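You operate a simulated robot arm through the tools that you are given. There is no shell and no other tool. Be economical: measure what you need, move in short steps, check, and stop when the job is done.

You are at the controls of a simulated robot arm. One attempt, no reset.

TASK
Clamp the regulator, pull its yellow boot off and put the boot in REDO.
Fine: then draw the jaw back almost to its stop and stand the regulator beside the other one.
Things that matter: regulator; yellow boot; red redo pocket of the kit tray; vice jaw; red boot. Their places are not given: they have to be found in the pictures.

It is judged by the outcome, as a careful person would: the job done as asked, and still so three seconds after it is handed in. It fails if anything else is knocked over, pushed out of place, dropped, spilled or broken.

THE ROBOT
A 7-joint arm with a two-finger parallel gripper, fixed in place. Base frame: the origin is at the foot of the arm, x ahead of it, y to its left, z up; the work surface is at about z = 88. Units: cm, rad, N and s.
With the tool pointing down near the work surface it reaches from about 24 to 68 cm from the base axis. Its first joint turns from -1.152 to 1.152 rad. Payload 2.4 kg.
Tool frame: the origin (TCP) lies between the finger pads and is the grasp point; the fingertips stand 3 cm ahead of it; z points along the fingers, y is the line along which they close. Largest opening 9.4 cm; finger width 2.8, thickness 1; the body of the gripper, 5 by 9.6 cm, starts 5.5 cm behind the TCP.
Orientation is that of the tool frame in the base frame, as a unit quaternion [w, x, y, z]. With the fingers straight down and closing along the base's y, the tool's x points along the base's -x, its y along +y and its z along -z.

THE INTERFACE
- The arm moves only by the tool jog_arm. Its argument "plan" is a list of rows, each a list of 3 entries, a list of its own where there are three numbers: the shift along the base's x, y, z in cm, then the turn, a rotation vector about the base's x, y, z in rad, then the finger opening in cm, from 0 to 9.4. In form: [[[x, y, z], [ax, ay, az], claw], ...]. A call has 1 to 10 rows; each row shifts and turns the commanded pose from where the row before left it. Rows are played at 5 a second. More than 5 cm and 0.15 rad between two rows, or a gripper value outside its range, and nothing of the call is played. Where a pose cannot be reached the arm comes as near as it can. A force on the tool above 40 N (or 10 N above the force at the start of the call, whichever is more), or a blocked arm, ends the call early, and 0.2 s more pass. Each finger travels about 15.3 cm/s and halts on what it meets, pressing with about 35 N; the grip force reading is that of the motor and also rises with nothing between the fingers. The clock runs only during rows and for 0.2 s after the last one: add rows that do not move to give the fingers time. It gives the time, the measured TCP pose, the force on the tool (base axes), the opening and the grip force at its end, in the units of the frame above (readings bear some noise).
- Cameras (640 x 400 px; columns grow to the right, rows downward): "scene" is fixed at [4.42, 47.53, 146.16]; the picture's right is [-0.70, -0.72, 0.00], its down [-0.28, 0.28, -0.92] and it looks along [0.66, -0.64, -0.40] (base axes); focal length 316 px, centre (320, 200). "wrist" rides on the gripper at [-3.7, 0, -5.8] in the tool frame; the picture's right is [0.00, -1.00, 0.00], its down [0.97, 0.00, -0.24] and it looks along [0.24, 0.00, 0.97] (tool axes); focal length 218 px, centre (320, 200).
- grab_frame(camera): a new picture of that camera. It takes no simulated time.
- point_at(camera, pixels): there is no depth. For up to 12 entries [column, row, z] of the newest picture of that camera ("zoom" is the newest enlarged one), the place [x, y] in the base frame at which the ray of that pixel passes the height z, good to about 0.2 cm. It takes no simulated time.
- close_up(camera, box): a new picture of the part [left, top, right, bottom] of that camera's present view, enlarged. It takes no simulated time.
- sign_off(): hands the job in; it is judged then, once.

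Work in short steps. Measure before you move; look again where a grasp or a placing could have gone wrong, and mend it. You have 80 turns and 46 pictures in all, those below and enlarged ones among them. Open the gripper and draw the arm clear of the work before you hand the job in, unless the task says otherwise; then end with one line.

The tools are called after "Emit:" by a JSON object that holds its "method" and its "body". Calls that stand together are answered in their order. jog_arm: Moves the arm, as the interface text tells. Its arguments: {"type":"object","properties":{"plan":{"type":"array","items":{"type":"array"}}},"required":["plan"]} The other tools are called the same way: grab_frame (camera) takes a picture; point_at (camera, pixels) gives the place at which the rays of pixels pass given heights; close_up (camera, box) takes an enlarged picture of a part of a camera's view; sign_off () hands the job in.

At the start:

```text
t: 0.0
tool_pos: [36.17, -27.09, 115.36]
ee_rot: [0.0, 0.0, 1.0, 0.0]
force: [-0.1, -0.2, 0.6]
finger_gap: 9.38
grasp_force: 0.1
```

scene: 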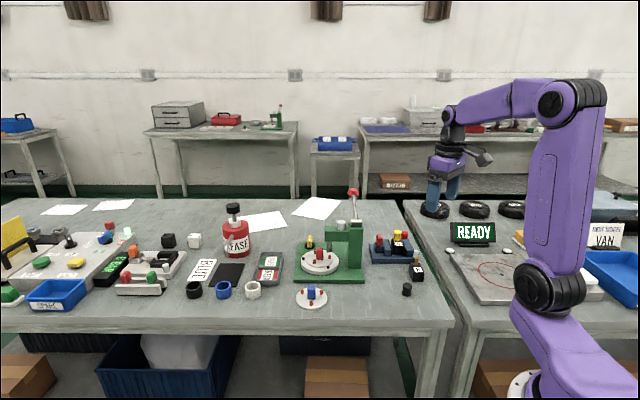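
wrist: 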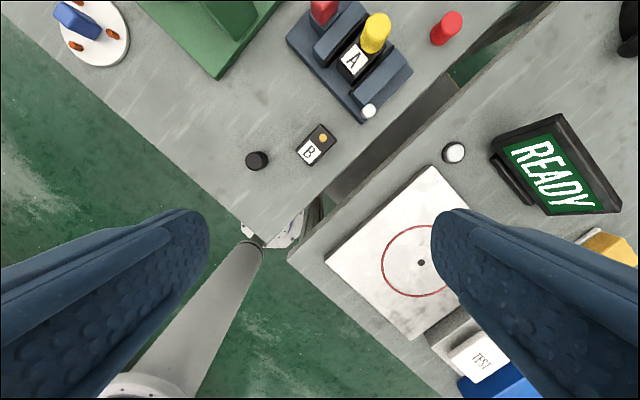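

The wrist view shows a dark vice with a block "A" carrying a yellow boot near (365,50), and a block "B" at (317,145). I'll enlarge both views to identify the parts.

Emit:
{"method": "close_up", "body": {"camera": "scene", "box": [340, 210, 460, 310]}}

Emit:
{"method": "close_up", "body": {"camera": "wrist", "box": [220, 0, 480, 180]}}

Emit:
{"method": "close_up", "body": {"camera": "scene", "box": [0, 200, 300, 320]}}

```text
4.00 times, centred on (400, 260) of scene
```

zoom: 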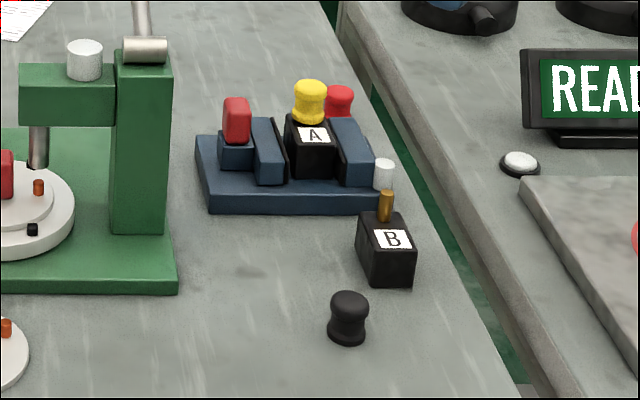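

```text
2.22 times, centred on (350, 90) of wrist
```

zoom: 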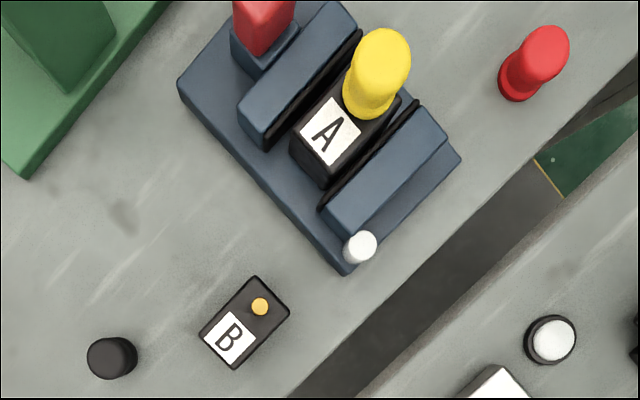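

```text
2.13 times, centred on (150, 260) of scene
```

zoom: 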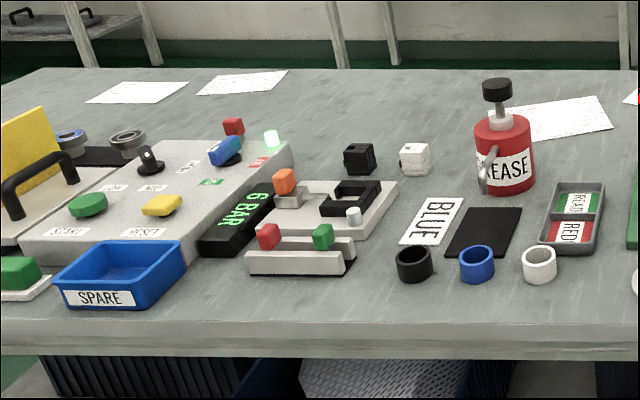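

The red REDO pocket is the lower one of the tray at scene (268,270); the vice stands at about scene (395,250) with a red grip on its left jaw. I measure the main places, using rough heights.

Emit:
{"method": "close_up", "body": {"camera": "scene", "box": [240, 240, 300, 300]}}

Emit:
{"method": "point_at", "body": {"camera": "scene", "pixels": [[268, 262, 88], [267, 275, 88], [392, 263, 88], [435, 263, 88], [407, 295, 88], [421, 239, 88]]}}

Emit:
{"method": "point_at", "body": {"camera": "wrist", "pixels": [[375, 35, 96], [355, 60, 94], [325, 10, 94], [290, 42, 90], [358, 122, 90], [412, 72, 90], [307, 165, 88], [330, 128, 92], [256, 162, 88], [438, 42, 88]]}}

```text
6.67 times, centred on (270, 270) of scene
```

zoom: 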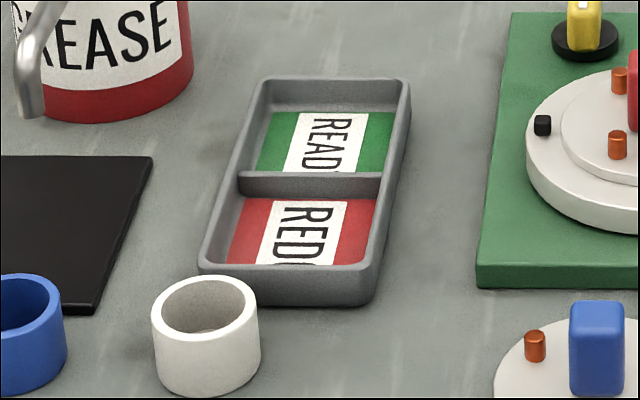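

```text
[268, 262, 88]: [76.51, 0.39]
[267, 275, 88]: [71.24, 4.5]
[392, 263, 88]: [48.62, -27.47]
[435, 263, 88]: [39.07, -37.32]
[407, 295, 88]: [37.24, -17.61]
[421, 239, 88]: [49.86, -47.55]
```

```text
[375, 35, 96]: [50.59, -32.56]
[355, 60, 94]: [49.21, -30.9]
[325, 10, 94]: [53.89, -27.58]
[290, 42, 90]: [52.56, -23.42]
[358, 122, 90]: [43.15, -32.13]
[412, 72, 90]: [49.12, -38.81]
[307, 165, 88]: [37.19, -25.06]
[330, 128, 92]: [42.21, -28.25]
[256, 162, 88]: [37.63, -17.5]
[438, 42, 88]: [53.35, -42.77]
```

The vice's slide axis lies about 43° in the base xy plane. I move up over the vice for a better view.

Emit:
{"method": "jog_arm", "body": {"plan": [[[4, 0, 0], [0, 0, 0], 9.4], [[4, 0, 0], [0, 0, 0], 9.4], [[4, -1.5, 0], [0, 0, 0], 9.4], [[4, -1.5, 0], [0, 0, 0], 9.4], [[0, 0, 0], [0, 0, 0], 9.4]]}}

Emit:
{"method": "grab_frame", "body": {"camera": "wrist"}}

```text
t: 1.2
tool_pos: [52.25, -29.56, 115.2]
ee_rot: [0.0, 0.0, 1.0, 0.0]
force: [0.7, 0.3, 0.7]
finger_gap: 9.39
grasp_force: 0.1
```

```text
39 pictures are left
```

wrist: 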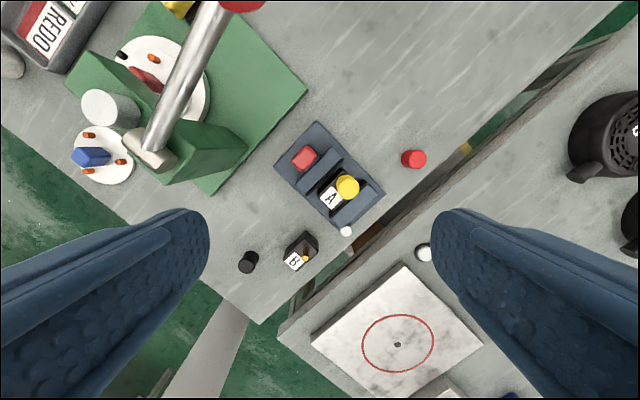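

Emit:
{"method": "close_up", "body": {"camera": "wrist", "box": [230, 110, 440, 280]}}

Emit:
{"method": "point_at", "body": {"camera": "wrist", "pixels": [[45, 25, 88.5], [20, 40, 90], [348, 180, 97], [317, 122, 90], [275, 165, 90], [343, 225, 90], [383, 192, 90], [413, 160, 91], [292, 260, 92], [305, 257, 92], [248, 262, 88]]}}

```text
2.35 times, centred on (335, 195) of wrist
```

zoom: 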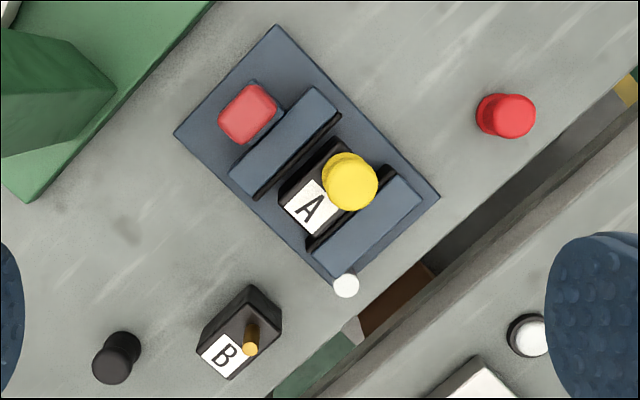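

```text
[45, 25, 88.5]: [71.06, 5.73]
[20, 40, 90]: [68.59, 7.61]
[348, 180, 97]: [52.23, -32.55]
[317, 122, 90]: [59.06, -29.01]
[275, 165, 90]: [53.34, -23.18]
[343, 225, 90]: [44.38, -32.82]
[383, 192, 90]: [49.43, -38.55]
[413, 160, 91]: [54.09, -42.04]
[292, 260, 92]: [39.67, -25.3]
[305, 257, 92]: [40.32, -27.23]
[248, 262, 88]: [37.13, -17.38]
```

The movable jaw is the left one with the red grip (wrist zoom (248,113)); the boot is at zoom (350,181). I triangulate heights from both cameras.

Emit:
{"method": "point_at", "body": {"camera": "wrist", "pixels": [[348.6, 187, 95], [348.6, 187, 98], [304, 158, 94], [304, 158, 98], [346, 231, 92], [305.5, 257, 92], [305.5, 257, 95]]}}

Emit:
{"method": "point_at", "body": {"camera": "scene", "pixels": [[397.5, 231.5, 95], [397.5, 231.5, 98], [379.2, 235.5, 94], [379.2, 235.5, 98], [416, 250.5, 92], [416.5, 258, 92], [416.5, 258, 95], [398, 244, 92], [398, 244, 95]]}}

Emit:
{"method": "close_up", "body": {"camera": "scene", "box": [365, 220, 429, 260]}}

```text
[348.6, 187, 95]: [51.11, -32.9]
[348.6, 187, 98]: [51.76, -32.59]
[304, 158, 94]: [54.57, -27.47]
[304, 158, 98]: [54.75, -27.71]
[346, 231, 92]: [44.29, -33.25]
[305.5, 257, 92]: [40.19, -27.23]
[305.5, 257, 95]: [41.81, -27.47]
```

```text
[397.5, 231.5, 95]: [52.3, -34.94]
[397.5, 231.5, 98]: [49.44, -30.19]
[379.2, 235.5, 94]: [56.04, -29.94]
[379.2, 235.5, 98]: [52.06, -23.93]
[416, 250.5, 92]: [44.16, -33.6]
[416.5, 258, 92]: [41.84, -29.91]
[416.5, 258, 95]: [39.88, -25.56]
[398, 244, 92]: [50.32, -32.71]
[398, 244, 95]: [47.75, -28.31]
```

```text
10.00 times, centred on (397, 240) of scene
```

zoom: 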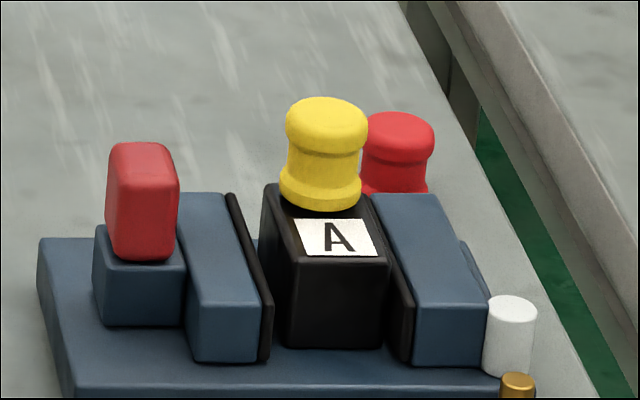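

Boot top is at about z 96.4 at (51.3,-32.7), grip top about z 95.6 at (54.6,-27.5). I check the press lever's clearance before going lower.

Emit:
{"method": "point_at", "body": {"camera": "scene", "pixels": [[353, 193, 100], [353, 193, 104], [353, 193, 108], [353, 193, 112], [343, 240, 98], [357, 222, 100]]}}

Emit:
{"method": "point_at", "body": {"camera": "wrist", "pixels": [[240, 5, 100], [240, 5, 104], [240, 5, 108], [240, 5, 112], [150, 140, 98], [150, 140, 101], [245, 150, 90], [110, 105, 101]]}}

```text
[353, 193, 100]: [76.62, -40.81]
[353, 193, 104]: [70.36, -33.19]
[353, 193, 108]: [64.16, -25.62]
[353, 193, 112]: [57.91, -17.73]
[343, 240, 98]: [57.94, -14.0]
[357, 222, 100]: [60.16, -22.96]
```

```text
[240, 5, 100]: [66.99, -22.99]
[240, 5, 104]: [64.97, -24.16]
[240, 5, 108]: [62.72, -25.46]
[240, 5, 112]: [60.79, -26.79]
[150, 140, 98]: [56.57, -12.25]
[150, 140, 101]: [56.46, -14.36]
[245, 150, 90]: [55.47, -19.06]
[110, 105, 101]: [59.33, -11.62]
```

The lever knob is at about (63.4,-25.4,108.5), leaving ~7 cm beside the gripper over the vice. I turn the tool 45° so the fingers close along the jaw's length and come lower for a good look.

Emit:
{"method": "jog_arm", "body": {"plan": [[[0, 0, 0], [0, 0, 0.131], 9.4], [[0, 0, 0], [0, 0, 0.131], 9.4], [[0, 0, 0], [0, 0, 0.131], 9.4], [[0, 0, -1], [0, 0, 0.131], 9.4], [[0, 0, -2], [0, 0, 0.131], 9.4], [[0, 0, -3], [0, 0, 0.131], 9.4], [[0, 0, -3], [0, 0, 0], 9.4], [[0, 0, 0], [0, 0, 0], 9.4]]}}

Emit:
{"method": "grab_frame", "body": {"camera": "wrist"}}

Emit:
{"method": "grab_frame", "body": {"camera": "scene"}}

```text
t: 3.0
tool_pos: [52.2, -29.9, 106.07]
ee_rot: [0.001, -0.383, 0.924, 0.0]
force: [0.1, 0.5, -0.3]
finger_gap: 9.4
grasp_force: 0.1
```

```text
36 pictures are left
```

wrist: 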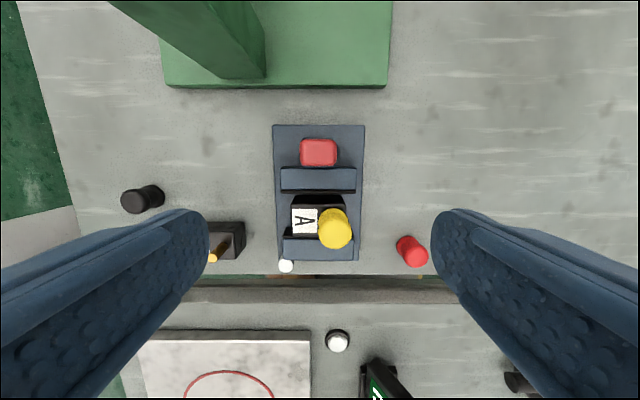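

```text
35 pictures are left
```

scene: 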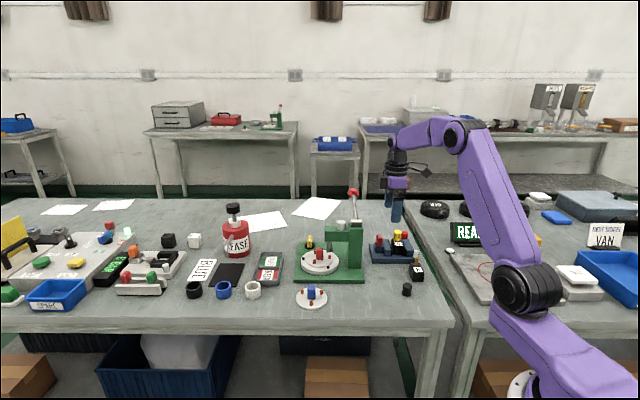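

The vice is now square in the wrist view (grip (319,152), jaw (318,180), boot (335,228)). I enlarge it for edges.

Emit:
{"method": "close_up", "body": {"camera": "wrist", "box": [240, 110, 400, 280]}}

Emit:
{"method": "point_at", "body": {"camera": "wrist", "pixels": [[319, 148, 95.6], [301, 150, 95.6], [337, 150, 95.6], [282, 167, 94], [356, 167, 94], [335, 217, 96.4], [291, 232, 93.7], [286, 264, 92], [212, 258, 94], [410, 245, 91]]}}

```text
2.35 times, centred on (320, 195) of wrist
```

zoom: 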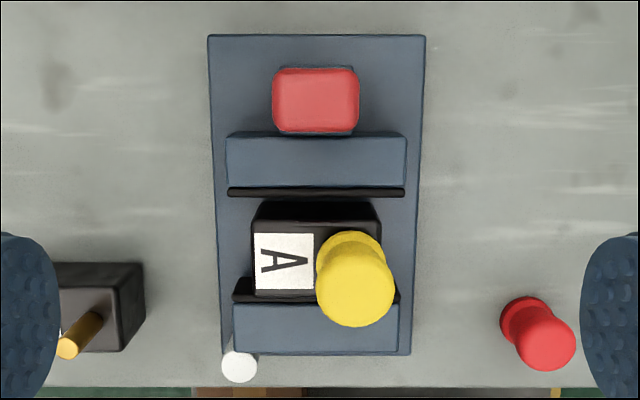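

```text
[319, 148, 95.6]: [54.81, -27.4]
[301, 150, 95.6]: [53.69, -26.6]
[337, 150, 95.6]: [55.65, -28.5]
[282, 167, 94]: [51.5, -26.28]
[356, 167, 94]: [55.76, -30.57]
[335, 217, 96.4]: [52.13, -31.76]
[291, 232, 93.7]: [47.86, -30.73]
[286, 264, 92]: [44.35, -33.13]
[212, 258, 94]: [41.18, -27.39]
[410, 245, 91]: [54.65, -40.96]
```

The grip is about 3.1 wide (jaw direction) by 2.2, centred near (54.6,-27.6). I move over it, offset slightly away from the jaw, and come down in stages, with open fingers straddling it.

Emit:
{"method": "jog_arm", "body": {"plan": [[[1.4, 1.35, 0], [0, 0, 0], 9.4], [[1.35, 1.35, 0], [0, 0, 0], 9.4], [[0, 0, -2], [0, 0, 0], 8], [[0, 0, -2], [0, 0, 0], 6.5], [[0, 0, 0], [0, 0, 0], 6.5]]}}

Emit:
{"method": "grab_frame", "body": {"camera": "wrist"}}

Emit:
{"method": "close_up", "body": {"camera": "scene", "box": [320, 140, 448, 280]}}

```text
t: 4.2
tool_pos: [55.12, -27.33, 102.3]
ee_rot: [0.0, -0.384, 0.924, 0.0]
force: [0.6, 0.5, 0.2]
finger_gap: 6.48
grasp_force: 0.0
```

```text
33 pictures are left
```

wrist: 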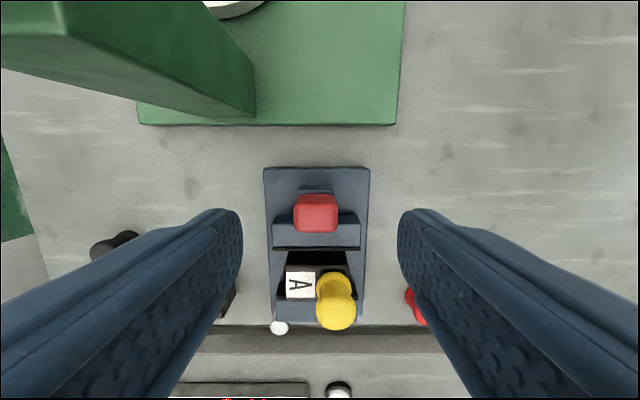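

```text
2.86 times, centred on (384, 210) of scene
```

zoom: 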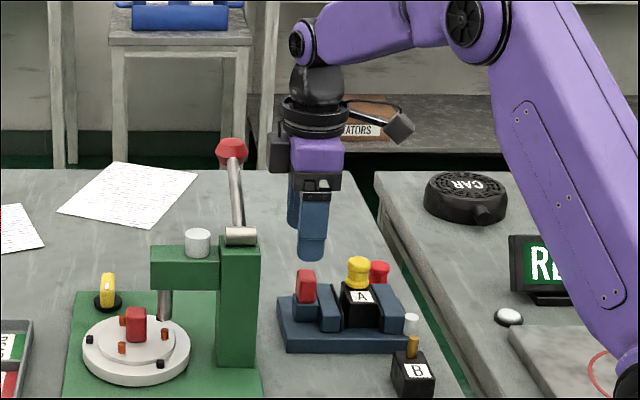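

Fingers straddle the grip (zoom: gripper clear of the lever knob). I descend to z≈96 and close on the grip.

Emit:
{"method": "jog_arm", "body": {"plan": [[[0, 0, -2], [0, 0, 0], 6], [[0, 0, -2], [0, 0, 0], 6], [[0, 0, -2], [0, 0, 0], 6], [[0, 0, 0], [0, 0, 0], 6], [[0, 0, 0], [0, 0, 0], 2], [[0, 0, 0], [0, 0, 0], 2], [[0, 0, 0], [0, 0, 0], 2]]}}

Emit:
{"method": "grab_frame", "body": {"camera": "wrist"}}

```text
t: 5.8
tool_pos: [54.77, -27.35, 96.27]
ee_rot: [-0.002, -0.383, 0.924, 0.002]
force: [-13.3, 10.4, 1.8]
finger_gap: 2.77
grasp_force: 45.2
```

```text
31 pictures are left
```

wrist: 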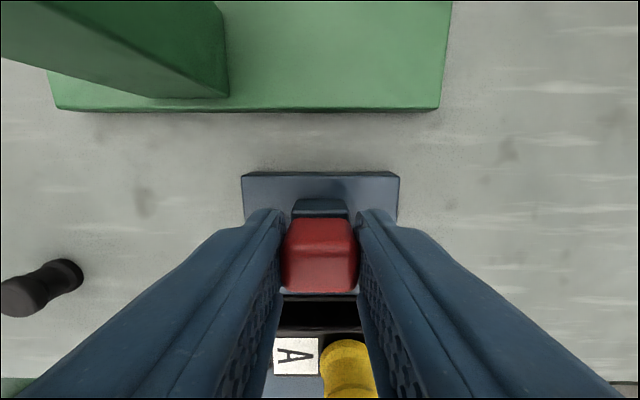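

Grip held (gap 2.77) with a ~17 N side load along the jaw; I relieve it and push the jaw toward the regulator (direction [-0.7,-0.71]) in small steps.

Emit:
{"method": "jog_arm", "body": {"plan": [[[-0.12, 0.12, 0], [0, 0, 0], 2], [[-0.12, 0.12, 0], [0, 0, 0], 2], [[-0.2, -0.2, 0], [0, 0, 0], 2], [[-0.2, -0.2, 0], [0, 0, 0], 2], [[0, 0, 0], [0, 0, 0], 2]]}}

```text
t: 7.0
tool_pos: [54.38, -27.48, 96.19]
ee_rot: [0.001, -0.384, 0.923, -0.001]
force: [11.1, -0.6, -13.7]
finger_gap: 2.76
grasp_force: 45.2
```

The jaw slides with ~8 N resistance. I continue in small steps until it meets the regulator.

Emit:
{"method": "jog_arm", "body": {"plan": [[[-0.07, -0.25, 0], [0, 0, 0], 2], [[-0.17, -0.17, 0], [0, 0, 0], 2], [[-0.17, -0.17, 0], [0, 0, 0], 2], [[0, 0, 0], [0, 0, 0], 2]]}}

Emit:
{"method": "grab_frame", "body": {"camera": "wrist"}}

```text
t: 8.0
tool_pos: [54.16, -27.97, 96.22]
ee_rot: [0.0, -0.384, 0.923, 0.0]
force: [15.2, 11.4, -3.5]
finger_gap: 2.76
grasp_force: 45.4
```

```text
30 pictures are left
```

wrist: 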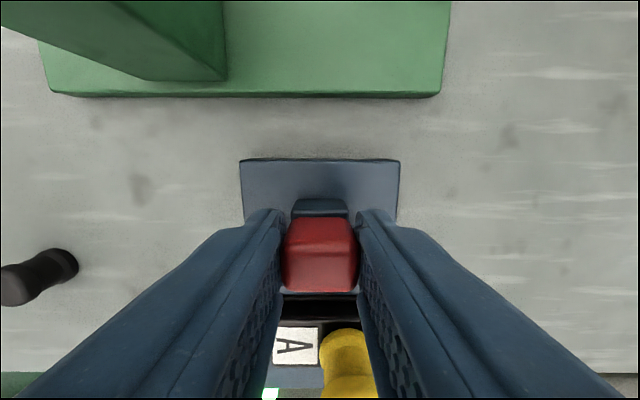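

A green glow appears at (270,394) where the white lamp is; the jaw pushes back with ~19 N. I check the scene.

Emit:
{"method": "close_up", "body": {"camera": "scene", "box": [365, 215, 429, 265]}}

```text
8.00 times, centred on (397, 240) of scene
```

zoom: 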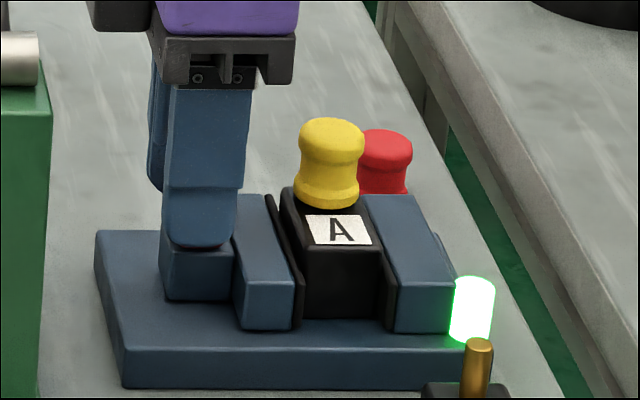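

Lamp is lit green: clamped. I open, rise straight and look at the boot from above.

Emit:
{"method": "jog_arm", "body": {"plan": [[[0, 0, 0], [0, 0, 0], 6], [[0, 0, 0], [0, 0, 0], 6], [[0, 0, 3], [0, 0, 0], 6], [[0, 0, 4], [0, 0, 0], 6], [[-1.5, -2, 0], [0, 0, 0], 7], [[-1.5, -2.5, 0], [0, 0, 0], 8], [[0, 0, 0], [0, 0, 0], 8]]}}

Emit:
{"method": "grab_frame", "body": {"camera": "wrist"}}

```text
t: 9.6
tool_pos: [51.02, -32.52, 103.2]
ee_rot: [0.0, -0.383, 0.924, 0.0]
force: [-0.4, -0.4, 0.5]
finger_gap: 8.02
grasp_force: 0.0
```

```text
28 pictures are left
```

wrist: 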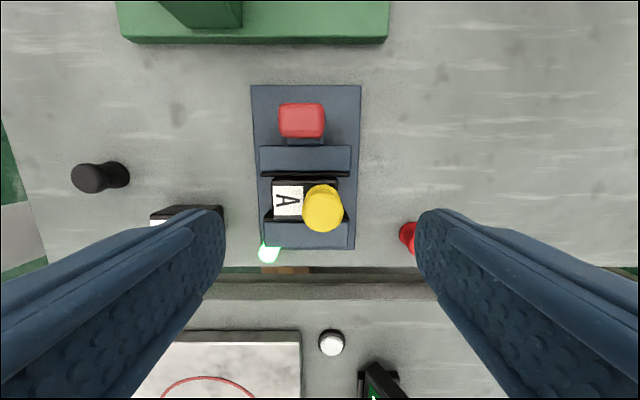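

Emit:
{"method": "point_at", "body": {"camera": "wrist", "pixels": [[323, 209, 96.3], [303, 205, 96.3], [343, 205, 96.3], [323, 187, 95.5], [276, 201, 93.7], [338, 180, 93.7]]}}

Emit:
{"method": "close_up", "body": {"camera": "wrist", "box": [240, 130, 380, 270]}}

```text
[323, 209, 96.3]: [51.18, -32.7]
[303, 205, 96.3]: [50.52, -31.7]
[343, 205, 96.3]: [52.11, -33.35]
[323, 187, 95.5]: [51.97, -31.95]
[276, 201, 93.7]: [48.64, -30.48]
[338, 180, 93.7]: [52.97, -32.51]
```

```text
2.86 times, centred on (310, 200) of wrist
```

zoom: 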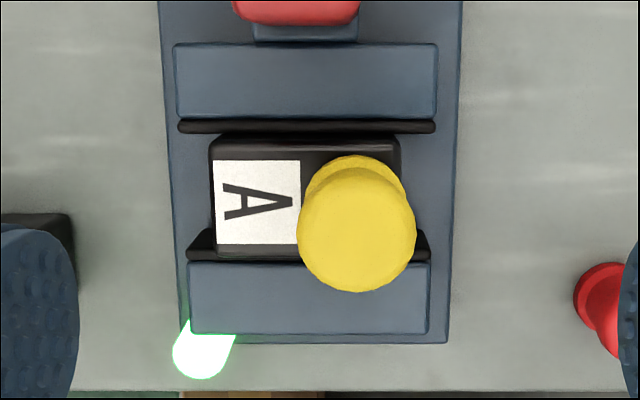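

Boot top centre is at (51.15,-32.75), diameter ~2.4. I descend so the fingertips stay just above the jaw tops and close.

Emit:
{"method": "jog_arm", "body": {"plan": [[[0.13, -0.23, -2], [0, 0, 0], 6], [[0, 0, -2], [0, 0, 0], 5], [[0, 0, -1.9], [0, 0, 0], 5], [[0, 0, 0], [0, 0, 0], 5], [[0, 0, 0], [0, 0, 0], 1.5], [[0, 0, 0], [0, 0, 0], 1.5], [[0, 0, 0], [0, 0, 0], 1.5]]}}

Emit:
{"method": "close_up", "body": {"camera": "scene", "box": [365, 215, 429, 265]}}

```text
t: 11.2
tool_pos: [51.13, -32.88, 97.25]
ee_rot: [0.001, -0.384, 0.923, 0.0]
force: [1.0, 0.2, 0.3]
finger_gap: 2.45
grasp_force: 35.3
```

```text
8.00 times, centred on (397, 240) of scene
```

zoom: 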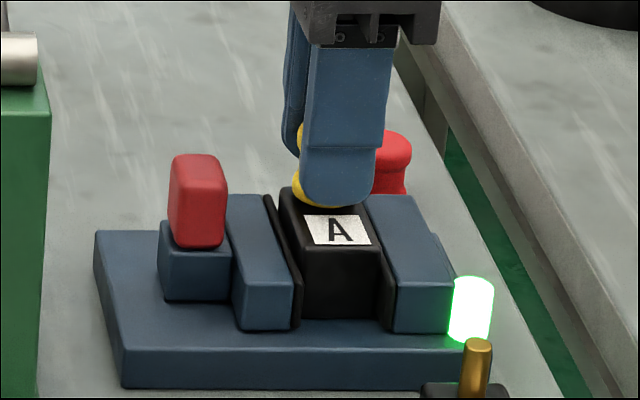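

The boot is held at gap 2.45 with the lamp still lit. I pull straight up in small steps.

Emit:
{"method": "jog_arm", "body": {"plan": [[[0, 0, 0.3], [0, 0, 0], 1.5], [[0, 0, 0.3], [0, 0, 0], 1.5], [[0, 0, 0.3], [0, 0, 0], 1.5], [[0, 0, 0.4], [0, 0, 0], 1.5], [[0, 0, 0.5], [0, 0, 0], 1.5], [[0, 0, 0.5], [0, 0, 0], 1.5], [[0, 0, 0], [0, 0, 0], 1.5]]}}

Emit:
{"method": "close_up", "body": {"camera": "scene", "box": [365, 215, 429, 265]}}

```text
t: 12.8
tool_pos: [50.93, -32.7, 99.82]
ee_rot: [0.0, -0.384, 0.923, 0.0]
force: [-0.2, -0.9, 0.3]
finger_gap: 2.48
grasp_force: 35.1
```

```text
8.00 times, centred on (397, 240) of scene
```

zoom: 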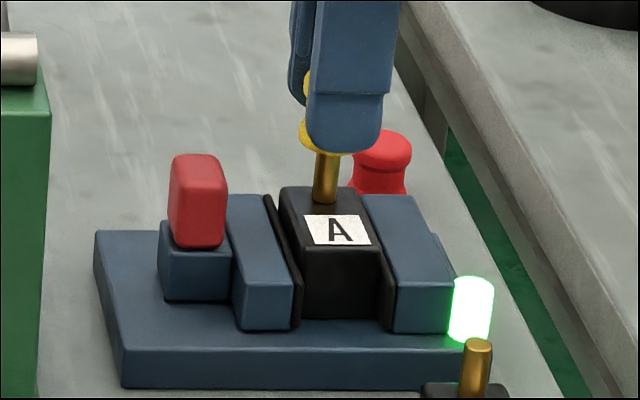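

The boot is off and free (force ~0), lamp still lit. I raise it clear of the lever and compute the REDO pocket's floor corners.

Emit:
{"method": "jog_arm", "body": {"plan": [[[0, 0, 3], [0, 0, 0], 1.5], [[0, 0, 4.5], [0, 0, 0], 1.5], [[-1, 0.5, 4.5], [0, 0, 0], 1.5], [[-1, 1, 4], [0, 0, 0], 1.5], [[-1, 4.5, 0], [0, 0, 0], 1.5], [[-0.5, 4.9, 0], [0, 0, 0], 1.5], [[0, 4.9, 0], [0, 0, 0], 1.5], [[0, 4.9, 0], [0, 0, 0], 1.5], [[0, 4.9, 0], [0, 0, 0], 1.5], [[0, 4.9, 0], [0, 0, 0], 1.5]]}}

Emit:
{"method": "point_at", "body": {"camera": "scene", "pixels": [[258, 270, 88.5], [278.7, 270, 88.5], [275.7, 279.7, 88.5], [256.2, 279.3, 88.5], [266, 275, 88.5], [279, 252, 90], [262, 252, 90], [250, 280, 90], [275, 282, 90]]}}

Emit:
{"method": "grab_frame", "body": {"camera": "scene"}}

```text
t: 15.0
tool_pos: [47.43, -2.32, 115.62]
ee_rot: [0.0, -0.383, 0.924, -0.001]
force: [-0.6, -0.1, 0.1]
finger_gap: 2.44
grasp_force: 34.9
```

```text
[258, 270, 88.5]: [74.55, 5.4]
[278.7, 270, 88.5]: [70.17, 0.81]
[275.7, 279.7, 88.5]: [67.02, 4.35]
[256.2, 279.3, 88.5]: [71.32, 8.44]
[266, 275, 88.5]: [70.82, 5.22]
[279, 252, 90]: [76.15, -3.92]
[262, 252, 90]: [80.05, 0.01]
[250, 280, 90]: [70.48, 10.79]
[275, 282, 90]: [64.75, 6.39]
```

```text
24 pictures are left
```

scene: 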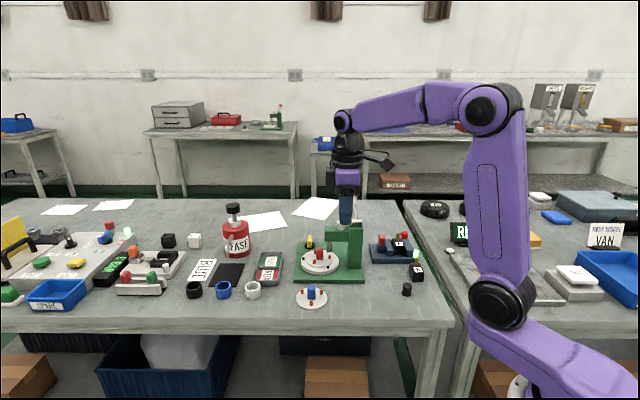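

Pocket floor spans corners ≈(74.5,5.4),(70.2,0.8),(67.0,4.4),(71.3,8.4); its long side (6.3) runs along [0.69,0.72]. I turn the fingers -90° so they open along that side, and move toward it at height.

Emit:
{"method": "jog_arm", "body": {"plan": [[[1.8, 0.7, 0], [0, 0, -0.145], 1.5], [[1.8, 0.7, 0], [0, 0, -0.145], 1.5], [[1.8, 0.7, 0], [0, 0, -0.145], 1.5], [[1.8, 0.7, 0], [0, 0, -0.145], 1.5], [[1.8, 0.7, 0], [0, 0, -0.145], 1.5], [[1.8, 0.7, -1], [0, 0, -0.145], 1.5], [[1.8, 0.7, -1], [0, 0, -0.145], 1.5], [[1.8, 0.7, -2], [0, 0, -0.145], 1.5], [[1.8, 0.7, -2], [0, 0, -0.145], 1.5], [[1.8, 0.7, -2], [0, 0, -0.145], 1.5]]}}

Emit:
{"method": "jog_arm", "body": {"plan": [[[0, 0, -2], [0, 0, -0.12], 1.5], [[0, 0, 0], [0, 0, 0], 1.5]]}}

Emit:
{"method": "grab_frame", "body": {"camera": "wrist"}}

Emit:
{"method": "close_up", "body": {"camera": "scene", "box": [190, 180, 318, 310]}}

```text
t: 17.2
tool_pos: [65.79, 4.93, 107.42]
ee_rot: [0.0, 0.328, 0.945, 0.0]
force: [-0.7, 0.5, -0.7]
finger_gap: 2.45
grasp_force: 35.3
```

```text
t: 17.8
tool_pos: [65.66, 4.91, 105.37]
ee_rot: [0.0, 0.383, 0.924, 0.0]
force: [-1.0, 0.5, -1.8]
finger_gap: 2.44
grasp_force: 35.0
```

```text
23 pictures are left
```

wrist: 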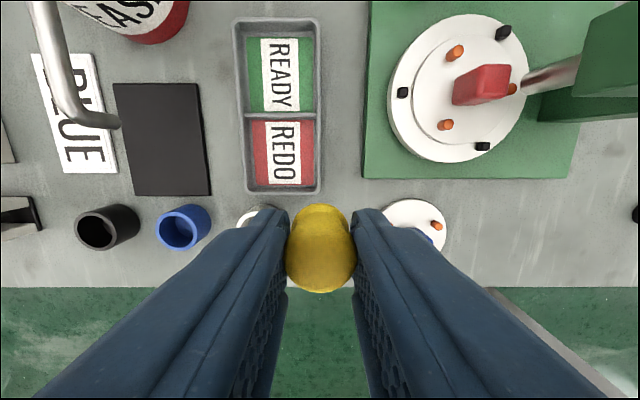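

```text
3.08 times, centred on (254, 245) of scene
```

zoom: 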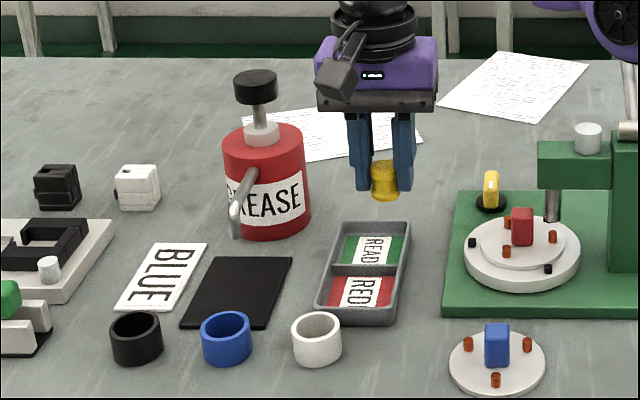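

The wrist view shows the REDO pocket between (250,118) and (316,187). I measure its corners.

Emit:
{"method": "point_at", "body": {"camera": "wrist", "pixels": [[283, 153, 88.5], [253, 122, 88.5], [314, 122, 88.5], [314, 184, 88.5], [253, 184, 88.5], [283, 193, 90], [237, 20, 90], [320, 190, 90]]}}

```text
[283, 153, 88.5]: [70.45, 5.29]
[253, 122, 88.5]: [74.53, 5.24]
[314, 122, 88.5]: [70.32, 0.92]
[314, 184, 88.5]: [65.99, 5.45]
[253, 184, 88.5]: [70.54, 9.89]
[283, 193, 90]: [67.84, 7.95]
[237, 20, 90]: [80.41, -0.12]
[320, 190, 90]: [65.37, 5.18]
```

Pocket centre is (70.4,5.3), about 6.3 square. I move above it at z≈97 to see whether it can be reached upright.

Emit:
{"method": "jog_arm", "body": {"plan": [[[2.2, 0.2, 0], [0, 0, 0], 1.5], [[2.2, 0.2, 0], [0, 0, 0], 1.5], [[0, 0, -3], [0, 0, 0], 1.5], [[0, 0, -3], [0, 0, 0], 1.5], [[0, 0, -2], [0, 0, 0], 1.5], [[0, 0, 0], [0, 0, 0], 1.5]]}}

Emit:
{"method": "grab_frame", "body": {"camera": "wrist"}}

```text
t: 19.2
tool_pos: [67.89, 5.06, 97.44]
ee_rot: [0.0, 0.382, 0.924, 0.0]
force: [0.0, -0.3, 0.0]
finger_gap: 2.42
grasp_force: 35.0
out of reach, approached as far as the arm can: row 2
```

```text
21 pictures are left
```

wrist: 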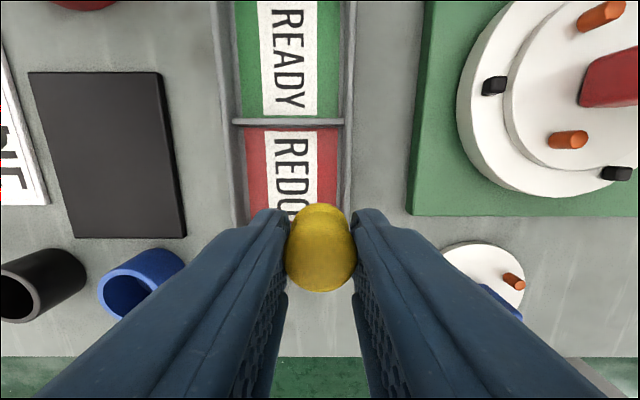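

Upright reach stops at x≈67.9. I tilt the tool outward ~0.26 rad and extend, a bit higher.

Emit:
{"method": "jog_arm", "body": {"plan": [[[0, 0, 1], [0, -0.13, 0], 1.5], [[0, 0, 0], [0, -0.13, 0], 1.5], [[0, 0, 0], [0, 0, 0], 1.5]]}}

```text
t: 20.0
tool_pos: [67.91, 5.19, 98.53]
ee_rot: [0.12, 0.379, 0.916, 0.05]
force: [0.3, 0.5, 0.0]
finger_gap: 2.45
grasp_force: 35.4
```

Tilt is outward as intended; the boot's foot now leads the TCP by ~0.85 in x. I extend 1.3 cm and look.

Emit:
{"method": "jog_arm", "body": {"plan": [[[0.7, 0.05, 0], [0, 0, 0], 1.5], [[0.7, 0.05, 0], [0, 0, 0], 1.5], [[0, 0, -1.5], [0, 0, 0], 1.5], [[0, 0, -1], [0, 0, 0], 1.5], [[0, 0, 0], [0, 0, 0], 1.5]]}}

Emit:
{"method": "close_up", "body": {"camera": "scene", "box": [230, 210, 310, 300]}}

Emit:
{"method": "grab_frame", "body": {"camera": "wrist"}}

```text
t: 21.2
tool_pos: [69.38, 5.13, 96.0]
ee_rot: [0.12, 0.378, 0.917, 0.049]
force: [-0.5, 0.2, -0.3]
finger_gap: 2.45
grasp_force: 35.0
```

```text
4.44 times, centred on (270, 255) of scene
```

zoom: 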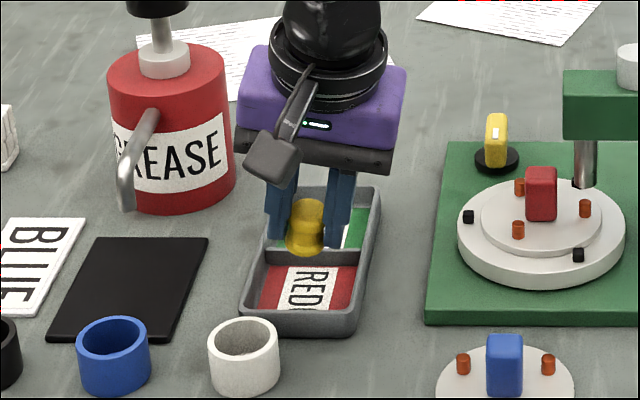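

```text
19 pictures are left
```

wrist: 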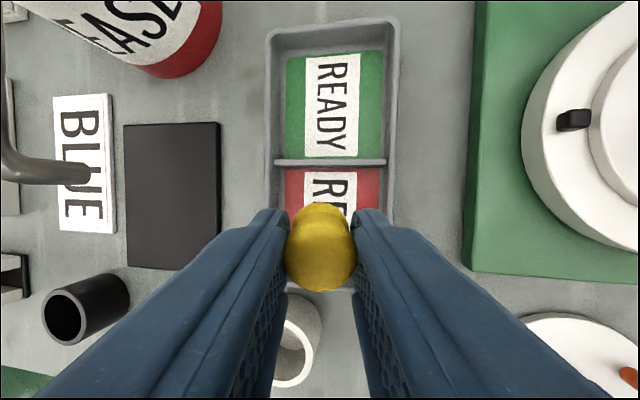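

Next I verify the boot's foot position from the scene picture (boot foot at zoom (305,250)) against the pocket.

Emit:
{"method": "point_at", "body": {"camera": "scene", "pixels": [[266.6, 265.5, 92], [266.6, 265.5, 92.5], [266.6, 265.5, 93]]}}

Emit:
{"method": "point_at", "body": {"camera": "wrist", "pixels": [[277, 161, 90], [388, 161, 90], [330, 163, 90], [268, 40, 90], [398, 30, 90]]}}

```text
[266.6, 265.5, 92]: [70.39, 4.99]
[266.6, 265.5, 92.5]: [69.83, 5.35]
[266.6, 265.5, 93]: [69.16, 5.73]
```

```text
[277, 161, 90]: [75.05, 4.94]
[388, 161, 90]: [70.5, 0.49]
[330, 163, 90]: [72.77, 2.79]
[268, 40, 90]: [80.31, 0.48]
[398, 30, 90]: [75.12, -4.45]
```

The boot's foot is at ≈(70.1,5.2), nearly the pocket centre. I lower it in small steps until contact.

Emit:
{"method": "jog_arm", "body": {"plan": [[[0, 0, -1], [0, 0, 0], 1.5], [[0, 0, -1], [0, 0, 0], 1.5], [[0, 0, -0.5], [0, 0, 0], 1.5], [[0, 0, -0.3], [0, 0, 0], 1.5], [[0, 0, -0.2], [0, 0, 0], 1.5], [[0, 0, 0], [0, 0, 0], 1.5]]}}

Emit:
{"method": "close_up", "body": {"camera": "scene", "box": [240, 230, 300, 290]}}

```text
t: 22.6
tool_pos: [69.36, 5.07, 93.02]
ee_rot: [0.12, 0.379, 0.916, 0.049]
force: [-0.4, -1.4, -0.2]
finger_gap: 2.45
grasp_force: 35.1
```

```text
6.67 times, centred on (270, 260) of scene
```

zoom: 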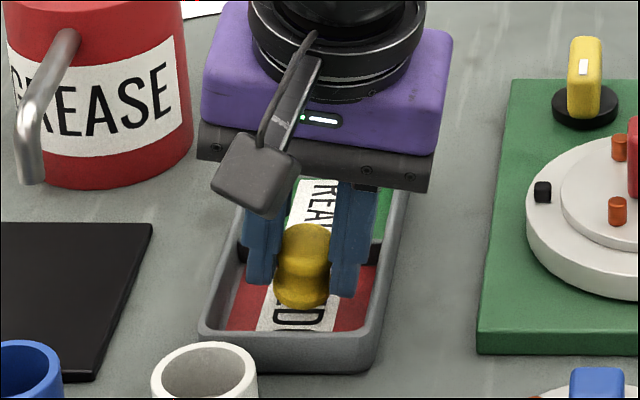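

The boot is inside the pocket above the floor. I lower a little more to touch.

Emit:
{"method": "jog_arm", "body": {"plan": [[[0, 0, -0.2], [0, 0, 0], 1.5], [[0, 0, -0.2], [0, 0, 0], 1.5], [[0, 0, -0.15], [0, 0, 0], 1.5], [[0, 0, 0], [0, 0, 0], 1.5]]}}

```text
t: 23.6
tool_pos: [69.42, 5.13, 92.48]
ee_rot: [0.119, 0.378, 0.917, 0.049]
force: [0.0, 0.1, -0.7]
finger_gap: 2.44
grasp_force: 35.5
```

Emit:
{"method": "jog_arm", "body": {"plan": [[[0, 0, -0.15], [0, 0, 0], 1.5], [[0, 0, -0.15], [0, 0, 0], 1.5], [[0, 0, -0.1], [0, 0, 0], 1.5], [[0, 0, 0], [0, 0, 0], 1.5]]}}

Emit:
{"method": "close_up", "body": {"camera": "scene", "box": [240, 240, 300, 290]}}

```text
t: 24.6
tool_pos: [69.51, 5.12, 92.4]
ee_rot: [0.122, 0.379, 0.916, 0.05]
force: [-6.2, -2.1, 18.9]
finger_gap: 2.45
grasp_force: 34.6
```

```text
8.00 times, centred on (270, 265) of scene
```

zoom: 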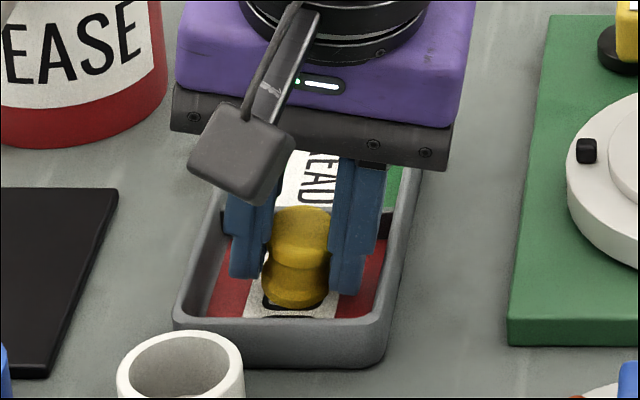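

Contact (19 N). I ease up, open modestly within the pocket and withdraw along the tool axis.

Emit:
{"method": "jog_arm", "body": {"plan": [[[0, 0, 0.3], [0, 0, 0], 1.5], [[0, 0, 0], [0, 0, 0], 2.6], [[0, 0, 0], [0, 0, 0], 3.4], [[0, 0, 0], [0, 0, 0], 3.6], [[-0.25, 0, 1], [0, 0, 0], 3.6], [[-0.5, 0, 2], [0, 0, 0], 3.6], [[-0.8, 0, 3], [0, 0, 0], 3.6], [[-1, 0, 4], [0, 0, 0], 3.6], [[0, 0, 0], [0, 0, 0], 3.6]]}}

Emit:
{"method": "close_up", "body": {"camera": "scene", "box": [240, 240, 300, 290]}}

```text
t: 26.6
tool_pos: [67.05, 5.21, 102.25]
ee_rot: [0.12, 0.379, 0.916, 0.049]
force: [-0.6, 0.5, -0.4]
finger_gap: 3.6
grasp_force: 0.0
```

```text
8.00 times, centred on (270, 265) of scene
```

zoom: 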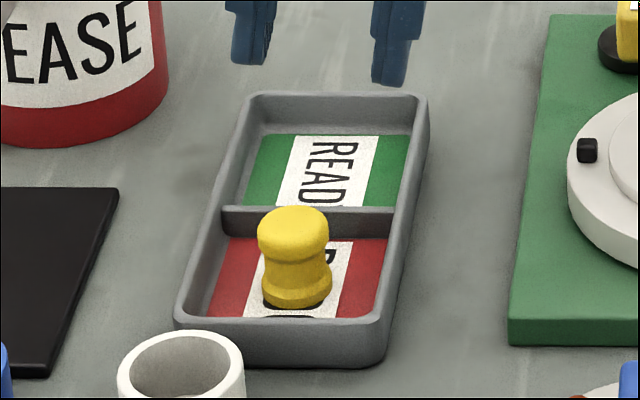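

The yellow boot stands in REDO. I go back up, untilt, turn back and return over the vice.

Emit:
{"method": "jog_arm", "body": {"plan": [[[-2, 0, 4], [0, 0.13, 0], 6.5], [[-3, 0, 4], [0, 0.13, 0], 6.5], [[-4, 0, 3.5], [0, 0, 0.145], 6.5], [[-4, -2, 2.5], [0, 0, 0.145], 6.5], [[-4, -3, 0], [0, 0, 0.145], 6.5], [[-0.6, -4.6, 0], [0, 0, 0.145], 6.5], [[-0.6, -4.6, 0], [0, 0, 0.145], 6.5], [[-0.6, -4.6, 0], [0, 0, 0.145], 6.5], [[-0.6, -4.6, 0], [0, 0, 0.145], 6.5], [[-0.6, -4.6, 0], [0, 0, 0.145], 6.5]]}}

Emit:
{"method": "jog_arm", "body": {"plan": [[[2.3, -1.8, 0], [0, 0, 0.137], 6.5], [[2.3, -1.8, -3], [0, 0, 0.137], 6.5], [[2.4, -1.8, -3], [0, 0, 0.137], 6.5], [[0, 0, -4], [0, 0, 0], 6.5], [[0, 0, -3], [0, 0, 0], 6.5], [[0, 0, 0], [0, 0, 0], 6.5]]}}

Emit:
{"method": "grab_frame", "body": {"camera": "wrist"}}

```text
refused: row 3 steps farther than a row can; nothing moved
```

```text
t: 27.6
tool_pos: [73.97, -0.1, 93.84]
ee_rot: [0.108, 0.182, 0.974, 0.075]
force: [-19.3, 1.0, 16.2]
finger_gap: 6.61
grasp_force: 1.3
stopped in row 5: the force on the tool passed its limit (the readings are from after the stop); the commanded pose is now the measured one
```

```text
15 pictures are left
```

wrist: 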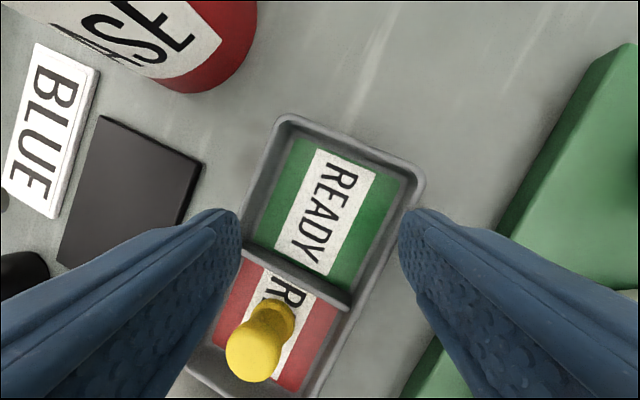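

My first call was refused and the dependent second one was played anyway, so the fingers came down over the tray — I should not have batched them. I rise straight up and inspect for displacement.

Emit:
{"method": "jog_arm", "body": {"plan": [[[0, 0, 1], [0, 0, 0], 6.6], [[0, 0, 3], [0, 0, 0], 6.6], [[0, 0, 4], [0, 0, 0], 6.6], [[0, 0, 0], [0, 0, 0], 6.6]]}}

Emit:
{"method": "close_up", "body": {"camera": "scene", "box": [240, 240, 300, 300]}}

```text
t: 28.6
tool_pos: [73.76, 0.22, 101.34]
ee_rot: [0.11, 0.183, 0.974, 0.072]
force: [0.6, 0.2, -0.3]
finger_gap: 6.61
grasp_force: 0.1
```

```text
6.67 times, centred on (270, 270) of scene
```

zoom: 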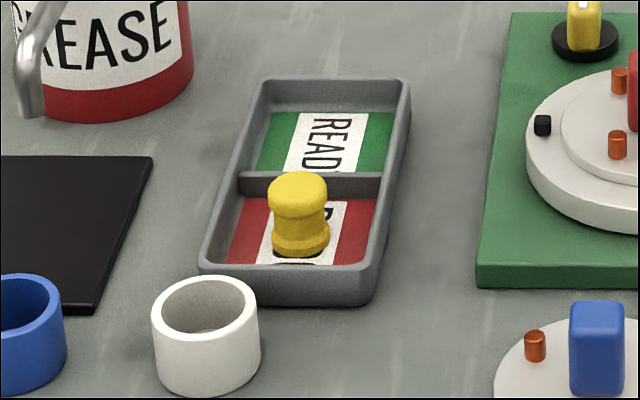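

Tray and boot are exactly where they were (tray corners match the first close-up). Now I do the return one call at a time: rise, untilt, then turn and retreat.

Emit:
{"method": "jog_arm", "body": {"plan": [[[0, 0, 4.5], [0, 0, 0], 6.5], [[-2, 0, 4], [-0.052, 0.119, 0], 6.5], [[-3, 0, 3.5], [-0.052, 0.119, 0], 6.5], [[-4, -1, 2.5], [0, 0, 0.145], 6.5], [[-4, -2, 0], [0, 0, 0.145], 6.5], [[-4, -2, 0], [0, 0, 0.145], 6.5], [[-4, -2, 0], [0, 0, 0.145], 6.5], [[-3, -3, 0], [0, 0, 0.145], 6.5], [[0, 0, 0], [0, 0, 0], 6.5]]}}

```text
t: 30.6
tool_pos: [46.92, -9.68, 115.32]
ee_rot: [0.002, -0.176, 0.984, 0.002]
force: [-0.7, -0.2, 0.4]
finger_gap: 6.49
grasp_force: 0.1
out of reach, approached as far as the arm can: row 1, 2, 3
```

Pose is upright at (46.9,-9.7,115.3). I continue to above the jaw grip.

Emit:
{"method": "jog_arm", "body": {"plan": [[[0.3, -4.6, 0], [0, 0, 0.144], 6.5], [[0.3, -4.6, 0], [0, 0, 0.144], 6.5], [[0.3, -4.6, 0], [0, 0, 0.144], 6.5], [[3, -2.2, 0], [0, 0, 0], 6.5], [[3.4, -2.2, 0], [0, 0, 0], 6.5], [[0, 0, 0], [0, 0, 0], 6.5]]}}

```text
t: 32.0
tool_pos: [53.95, -27.96, 115.67]
ee_rot: [0.001, -0.383, 0.924, 0.003]
force: [-0.2, -0.9, 0.8]
finger_gap: 6.48
grasp_force: 0.0
```

Over the grip; I descend to z≈103 and take a look.

Emit:
{"method": "jog_arm", "body": {"plan": [[[0.1, 0, -4], [0, 0, 0], 6.5], [[0, 0, -4.5], [0, 0, 0], 6.5], [[0, 0, -4], [0, 0, 0], 6.5], [[0, 0, 0], [0, 0, 0], 6.5]]}}

Emit:
{"method": "grab_frame", "body": {"camera": "wrist"}}

```text
t: 33.0
tool_pos: [53.98, -27.58, 102.88]
ee_rot: [0.002, -0.383, 0.924, 0.002]
force: [0.4, -0.3, -0.4]
finger_gap: 6.49
grasp_force: 0.0
```

```text
13 pictures are left
```

wrist: 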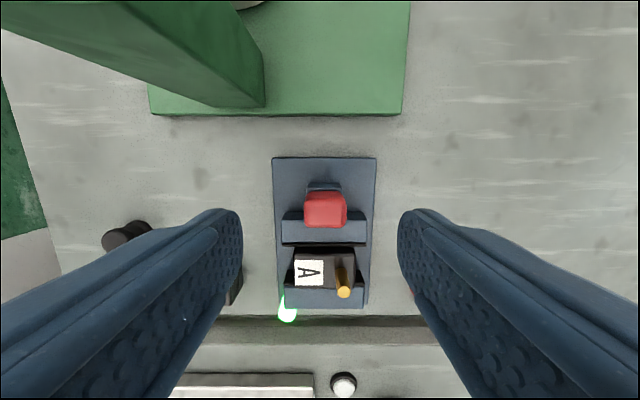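

Grip top is at (325,207), slightly right; lamp still green. I shift (0.2,-0.35), descend and grip.

Emit:
{"method": "jog_arm", "body": {"plan": [[[0.2, -0.35, -2], [0, 0, 0], 6.2], [[0, 0, -2.5], [0, 0, 0], 6], [[0, 0, -2.1], [0, 0, 0], 6], [[0, 0, 0], [0, 0, 0], 6], [[0, 0, 0], [0, 0, 0], 2], [[0, 0, 0], [0, 0, 0], 2], [[0, 0, 0], [0, 0, 0], 2]]}}

```text
t: 34.6
tool_pos: [54.15, -27.9, 95.88]
ee_rot: [-0.001, -0.383, 0.924, 0.007]
force: [-17.5, 18.1, 5.6]
finger_gap: 3.16
grasp_force: 44.8
```

Side load of 25 N along the jaw; I relieve it by shifting (-0.22,+0.22).

Emit:
{"method": "jog_arm", "body": {"plan": [[[-0.11, 0.11, 0.1], [0, 0, 0], 2], [[-0.11, 0.11, 0.1], [0, 0, 0], 2], [[0, 0, 0], [0, 0, 0], 2]]}}

Emit:
{"method": "grab_frame", "body": {"camera": "wrist"}}

```text
t: 35.5
tool_pos: [54.1, -27.97, 96.11]
ee_rot: [0.001, -0.382, 0.924, 0.002]
force: [-11.9, 10.7, -7.0]
finger_gap: 2.73
grasp_force: 44.9
```

```text
12 pictures are left
```

wrist: 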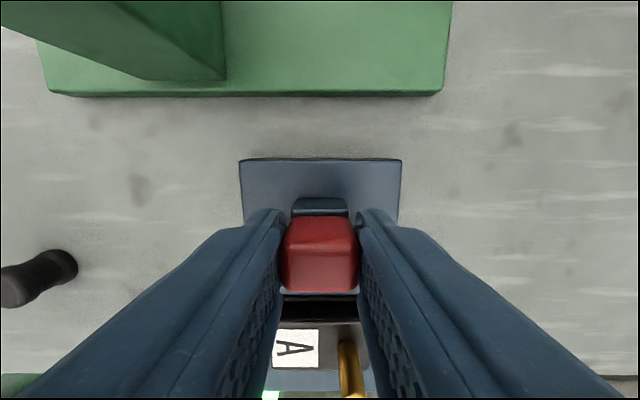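

Emit:
{"method": "point_at", "body": {"camera": "wrist", "pixels": [[320, 158, 90.3], [320, 198, 92.3], [320, 218, 95.6], [320, 292, 93.7], [320, 327, 93.7], [295, 327, 93.7], [270, 371, 93.7], [320, 369, 93.7]]}}

```text
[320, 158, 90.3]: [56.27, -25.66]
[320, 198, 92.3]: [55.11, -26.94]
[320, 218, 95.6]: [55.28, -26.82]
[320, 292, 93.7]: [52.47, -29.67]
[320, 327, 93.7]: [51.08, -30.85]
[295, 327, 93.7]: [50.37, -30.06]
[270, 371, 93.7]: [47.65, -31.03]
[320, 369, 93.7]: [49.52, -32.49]
```

Room behind the slider is ~1.7 cm to the base edge. I draw the jaw back along [+0.7,+0.71] by ~1 cm in small steps, watching the force.

Emit:
{"method": "jog_arm", "body": {"plan": [[[0.05, 0.25, 0], [0, 0, 0], 2], [[0.1, 0.18, 0], [0, 0, 0], 2], [[0.14, 0.14, 0], [0, 0, 0], 2], [[0.14, 0.14, 0], [0, 0, 0], 2], [[0.14, 0.14, 0], [0, 0, 0], 2], [[0, 0, 0], [0, 0, 0], 2]]}}

```text
t: 36.9
tool_pos: [54.66, -27.33, 96.14]
ee_rot: [0.0, -0.382, 0.924, 0.002]
force: [1.0, -25.5, -31.5]
finger_gap: 2.78
grasp_force: 44.9
```

The jaw is back by 0.85 cm; there's a downward and sideways residual load. I relax those components, then continue back slightly.

Emit:
{"method": "jog_arm", "body": {"plan": [[[0.1, -0.1, -0.15], [0, 0, 0], 2], [[0.05, -0.05, -0.15], [0, 0, 0], 2], [[0, 0, 0], [0, 0, 0], 2]]}}

Emit:
{"method": "close_up", "body": {"camera": "scene", "box": [365, 215, 429, 265]}}

```text
t: 37.6
tool_pos: [54.68, -27.36, 96.23]
ee_rot: [0.0, -0.382, 0.924, 0.004]
force: [-27.3, -9.5, 11.5]
finger_gap: 2.74
grasp_force: 44.9
```

```text
8.00 times, centred on (397, 240) of scene
```

zoom: 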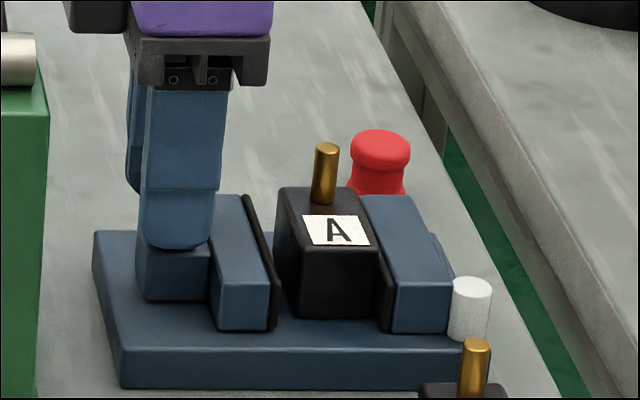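

The back-load is 26 N with no motion (sliding took only ~8 N), so the jaw seems to be at its stop. I test with one tiny step further.

Emit:
{"method": "jog_arm", "body": {"plan": [[[-0.03, 0.05, 0], [0, 0, 0], 2], [[0.08, 0.08, 0], [0, 0, 0], 2], [[0, 0, 0], [0, 0, 0], 2]]}}

```text
t: 38.5
tool_pos: [54.73, -27.32, 95.99]
ee_rot: [-0.002, -0.38, 0.925, 0.002]
force: [-32.5, -7.1, 23.7]
finger_gap: 2.79
grasp_force: 45.1
```

No motion: that is the stop. I relax the loads and bring the jaw forward again by ~0.2 cm.

Emit:
{"method": "jog_arm", "body": {"plan": [[[-0.1, 0.1, 0.1], [0, 0, 0], 2], [[-0.15, -0.15, 0.1], [0, 0, 0], 2], [[-0.15, -0.15, 0], [0, 0, 0], 2], [[-0.07, -0.07, 0], [0, 0, 0], 2], [[0, 0, 0], [0, 0, 0], 2]]}}

```text
t: 39.6
tool_pos: [54.63, -27.33, 96.17]
ee_rot: [0.002, -0.383, 0.924, 0.0]
force: [2.4, -16.3, 2.5]
finger_gap: 2.77
grasp_force: 44.6
```

Still leaning back on it by ~10 N; a bit more forward.

Emit:
{"method": "jog_arm", "body": {"plan": [[[-0.1, -0.18, 0], [0, 0, 0], 2], [[-0.1, -0.14, 0], [0, 0, 0], 2], [[0, 0, 0], [0, 0, 0], 2]]}}

```text
t: 40.5
tool_pos: [54.66, -27.33, 96.04]
ee_rot: [0.004, -0.384, 0.923, 0.001]
force: [16.5, -7.4, -8.6]
finger_gap: 2.76
grasp_force: 44.8
```

Emit:
{"method": "jog_arm", "body": {"plan": [[[-0.06, -0.12, 0], [0, 0, 0], 2], [[-0.08, -0.08, 0], [0, 0, 0], 2], [[0, 0, 0], [0, 0, 0], 2]]}}

```text
t: 41.2
tool_pos: [54.31, -27.66, 96.02]
ee_rot: [0.002, -0.383, 0.924, 0.003]
force: [10.4, -1.5, -9.4]
finger_gap: 2.78
grasp_force: 45.4
```

Stick-slip took it ~0.45 forward of the stop; I bring it back in small steps to ~0.2.

Emit:
{"method": "jog_arm", "body": {"plan": [[[0.12, 0.12, 0], [0, 0, 0], 2], [[0.1, 0.1, 0], [0, 0, 0], 2], [[0.05, 0.05, 0], [0, 0, 0], 2], [[0, 0, 0], [0, 0, 0], 2]]}}

```text
t: 42.2
tool_pos: [54.39, -27.53, 96.11]
ee_rot: [0.002, -0.382, 0.924, 0.001]
force: [-1.5, -9.5, 4.8]
finger_gap: 2.74
grasp_force: 45.5
```

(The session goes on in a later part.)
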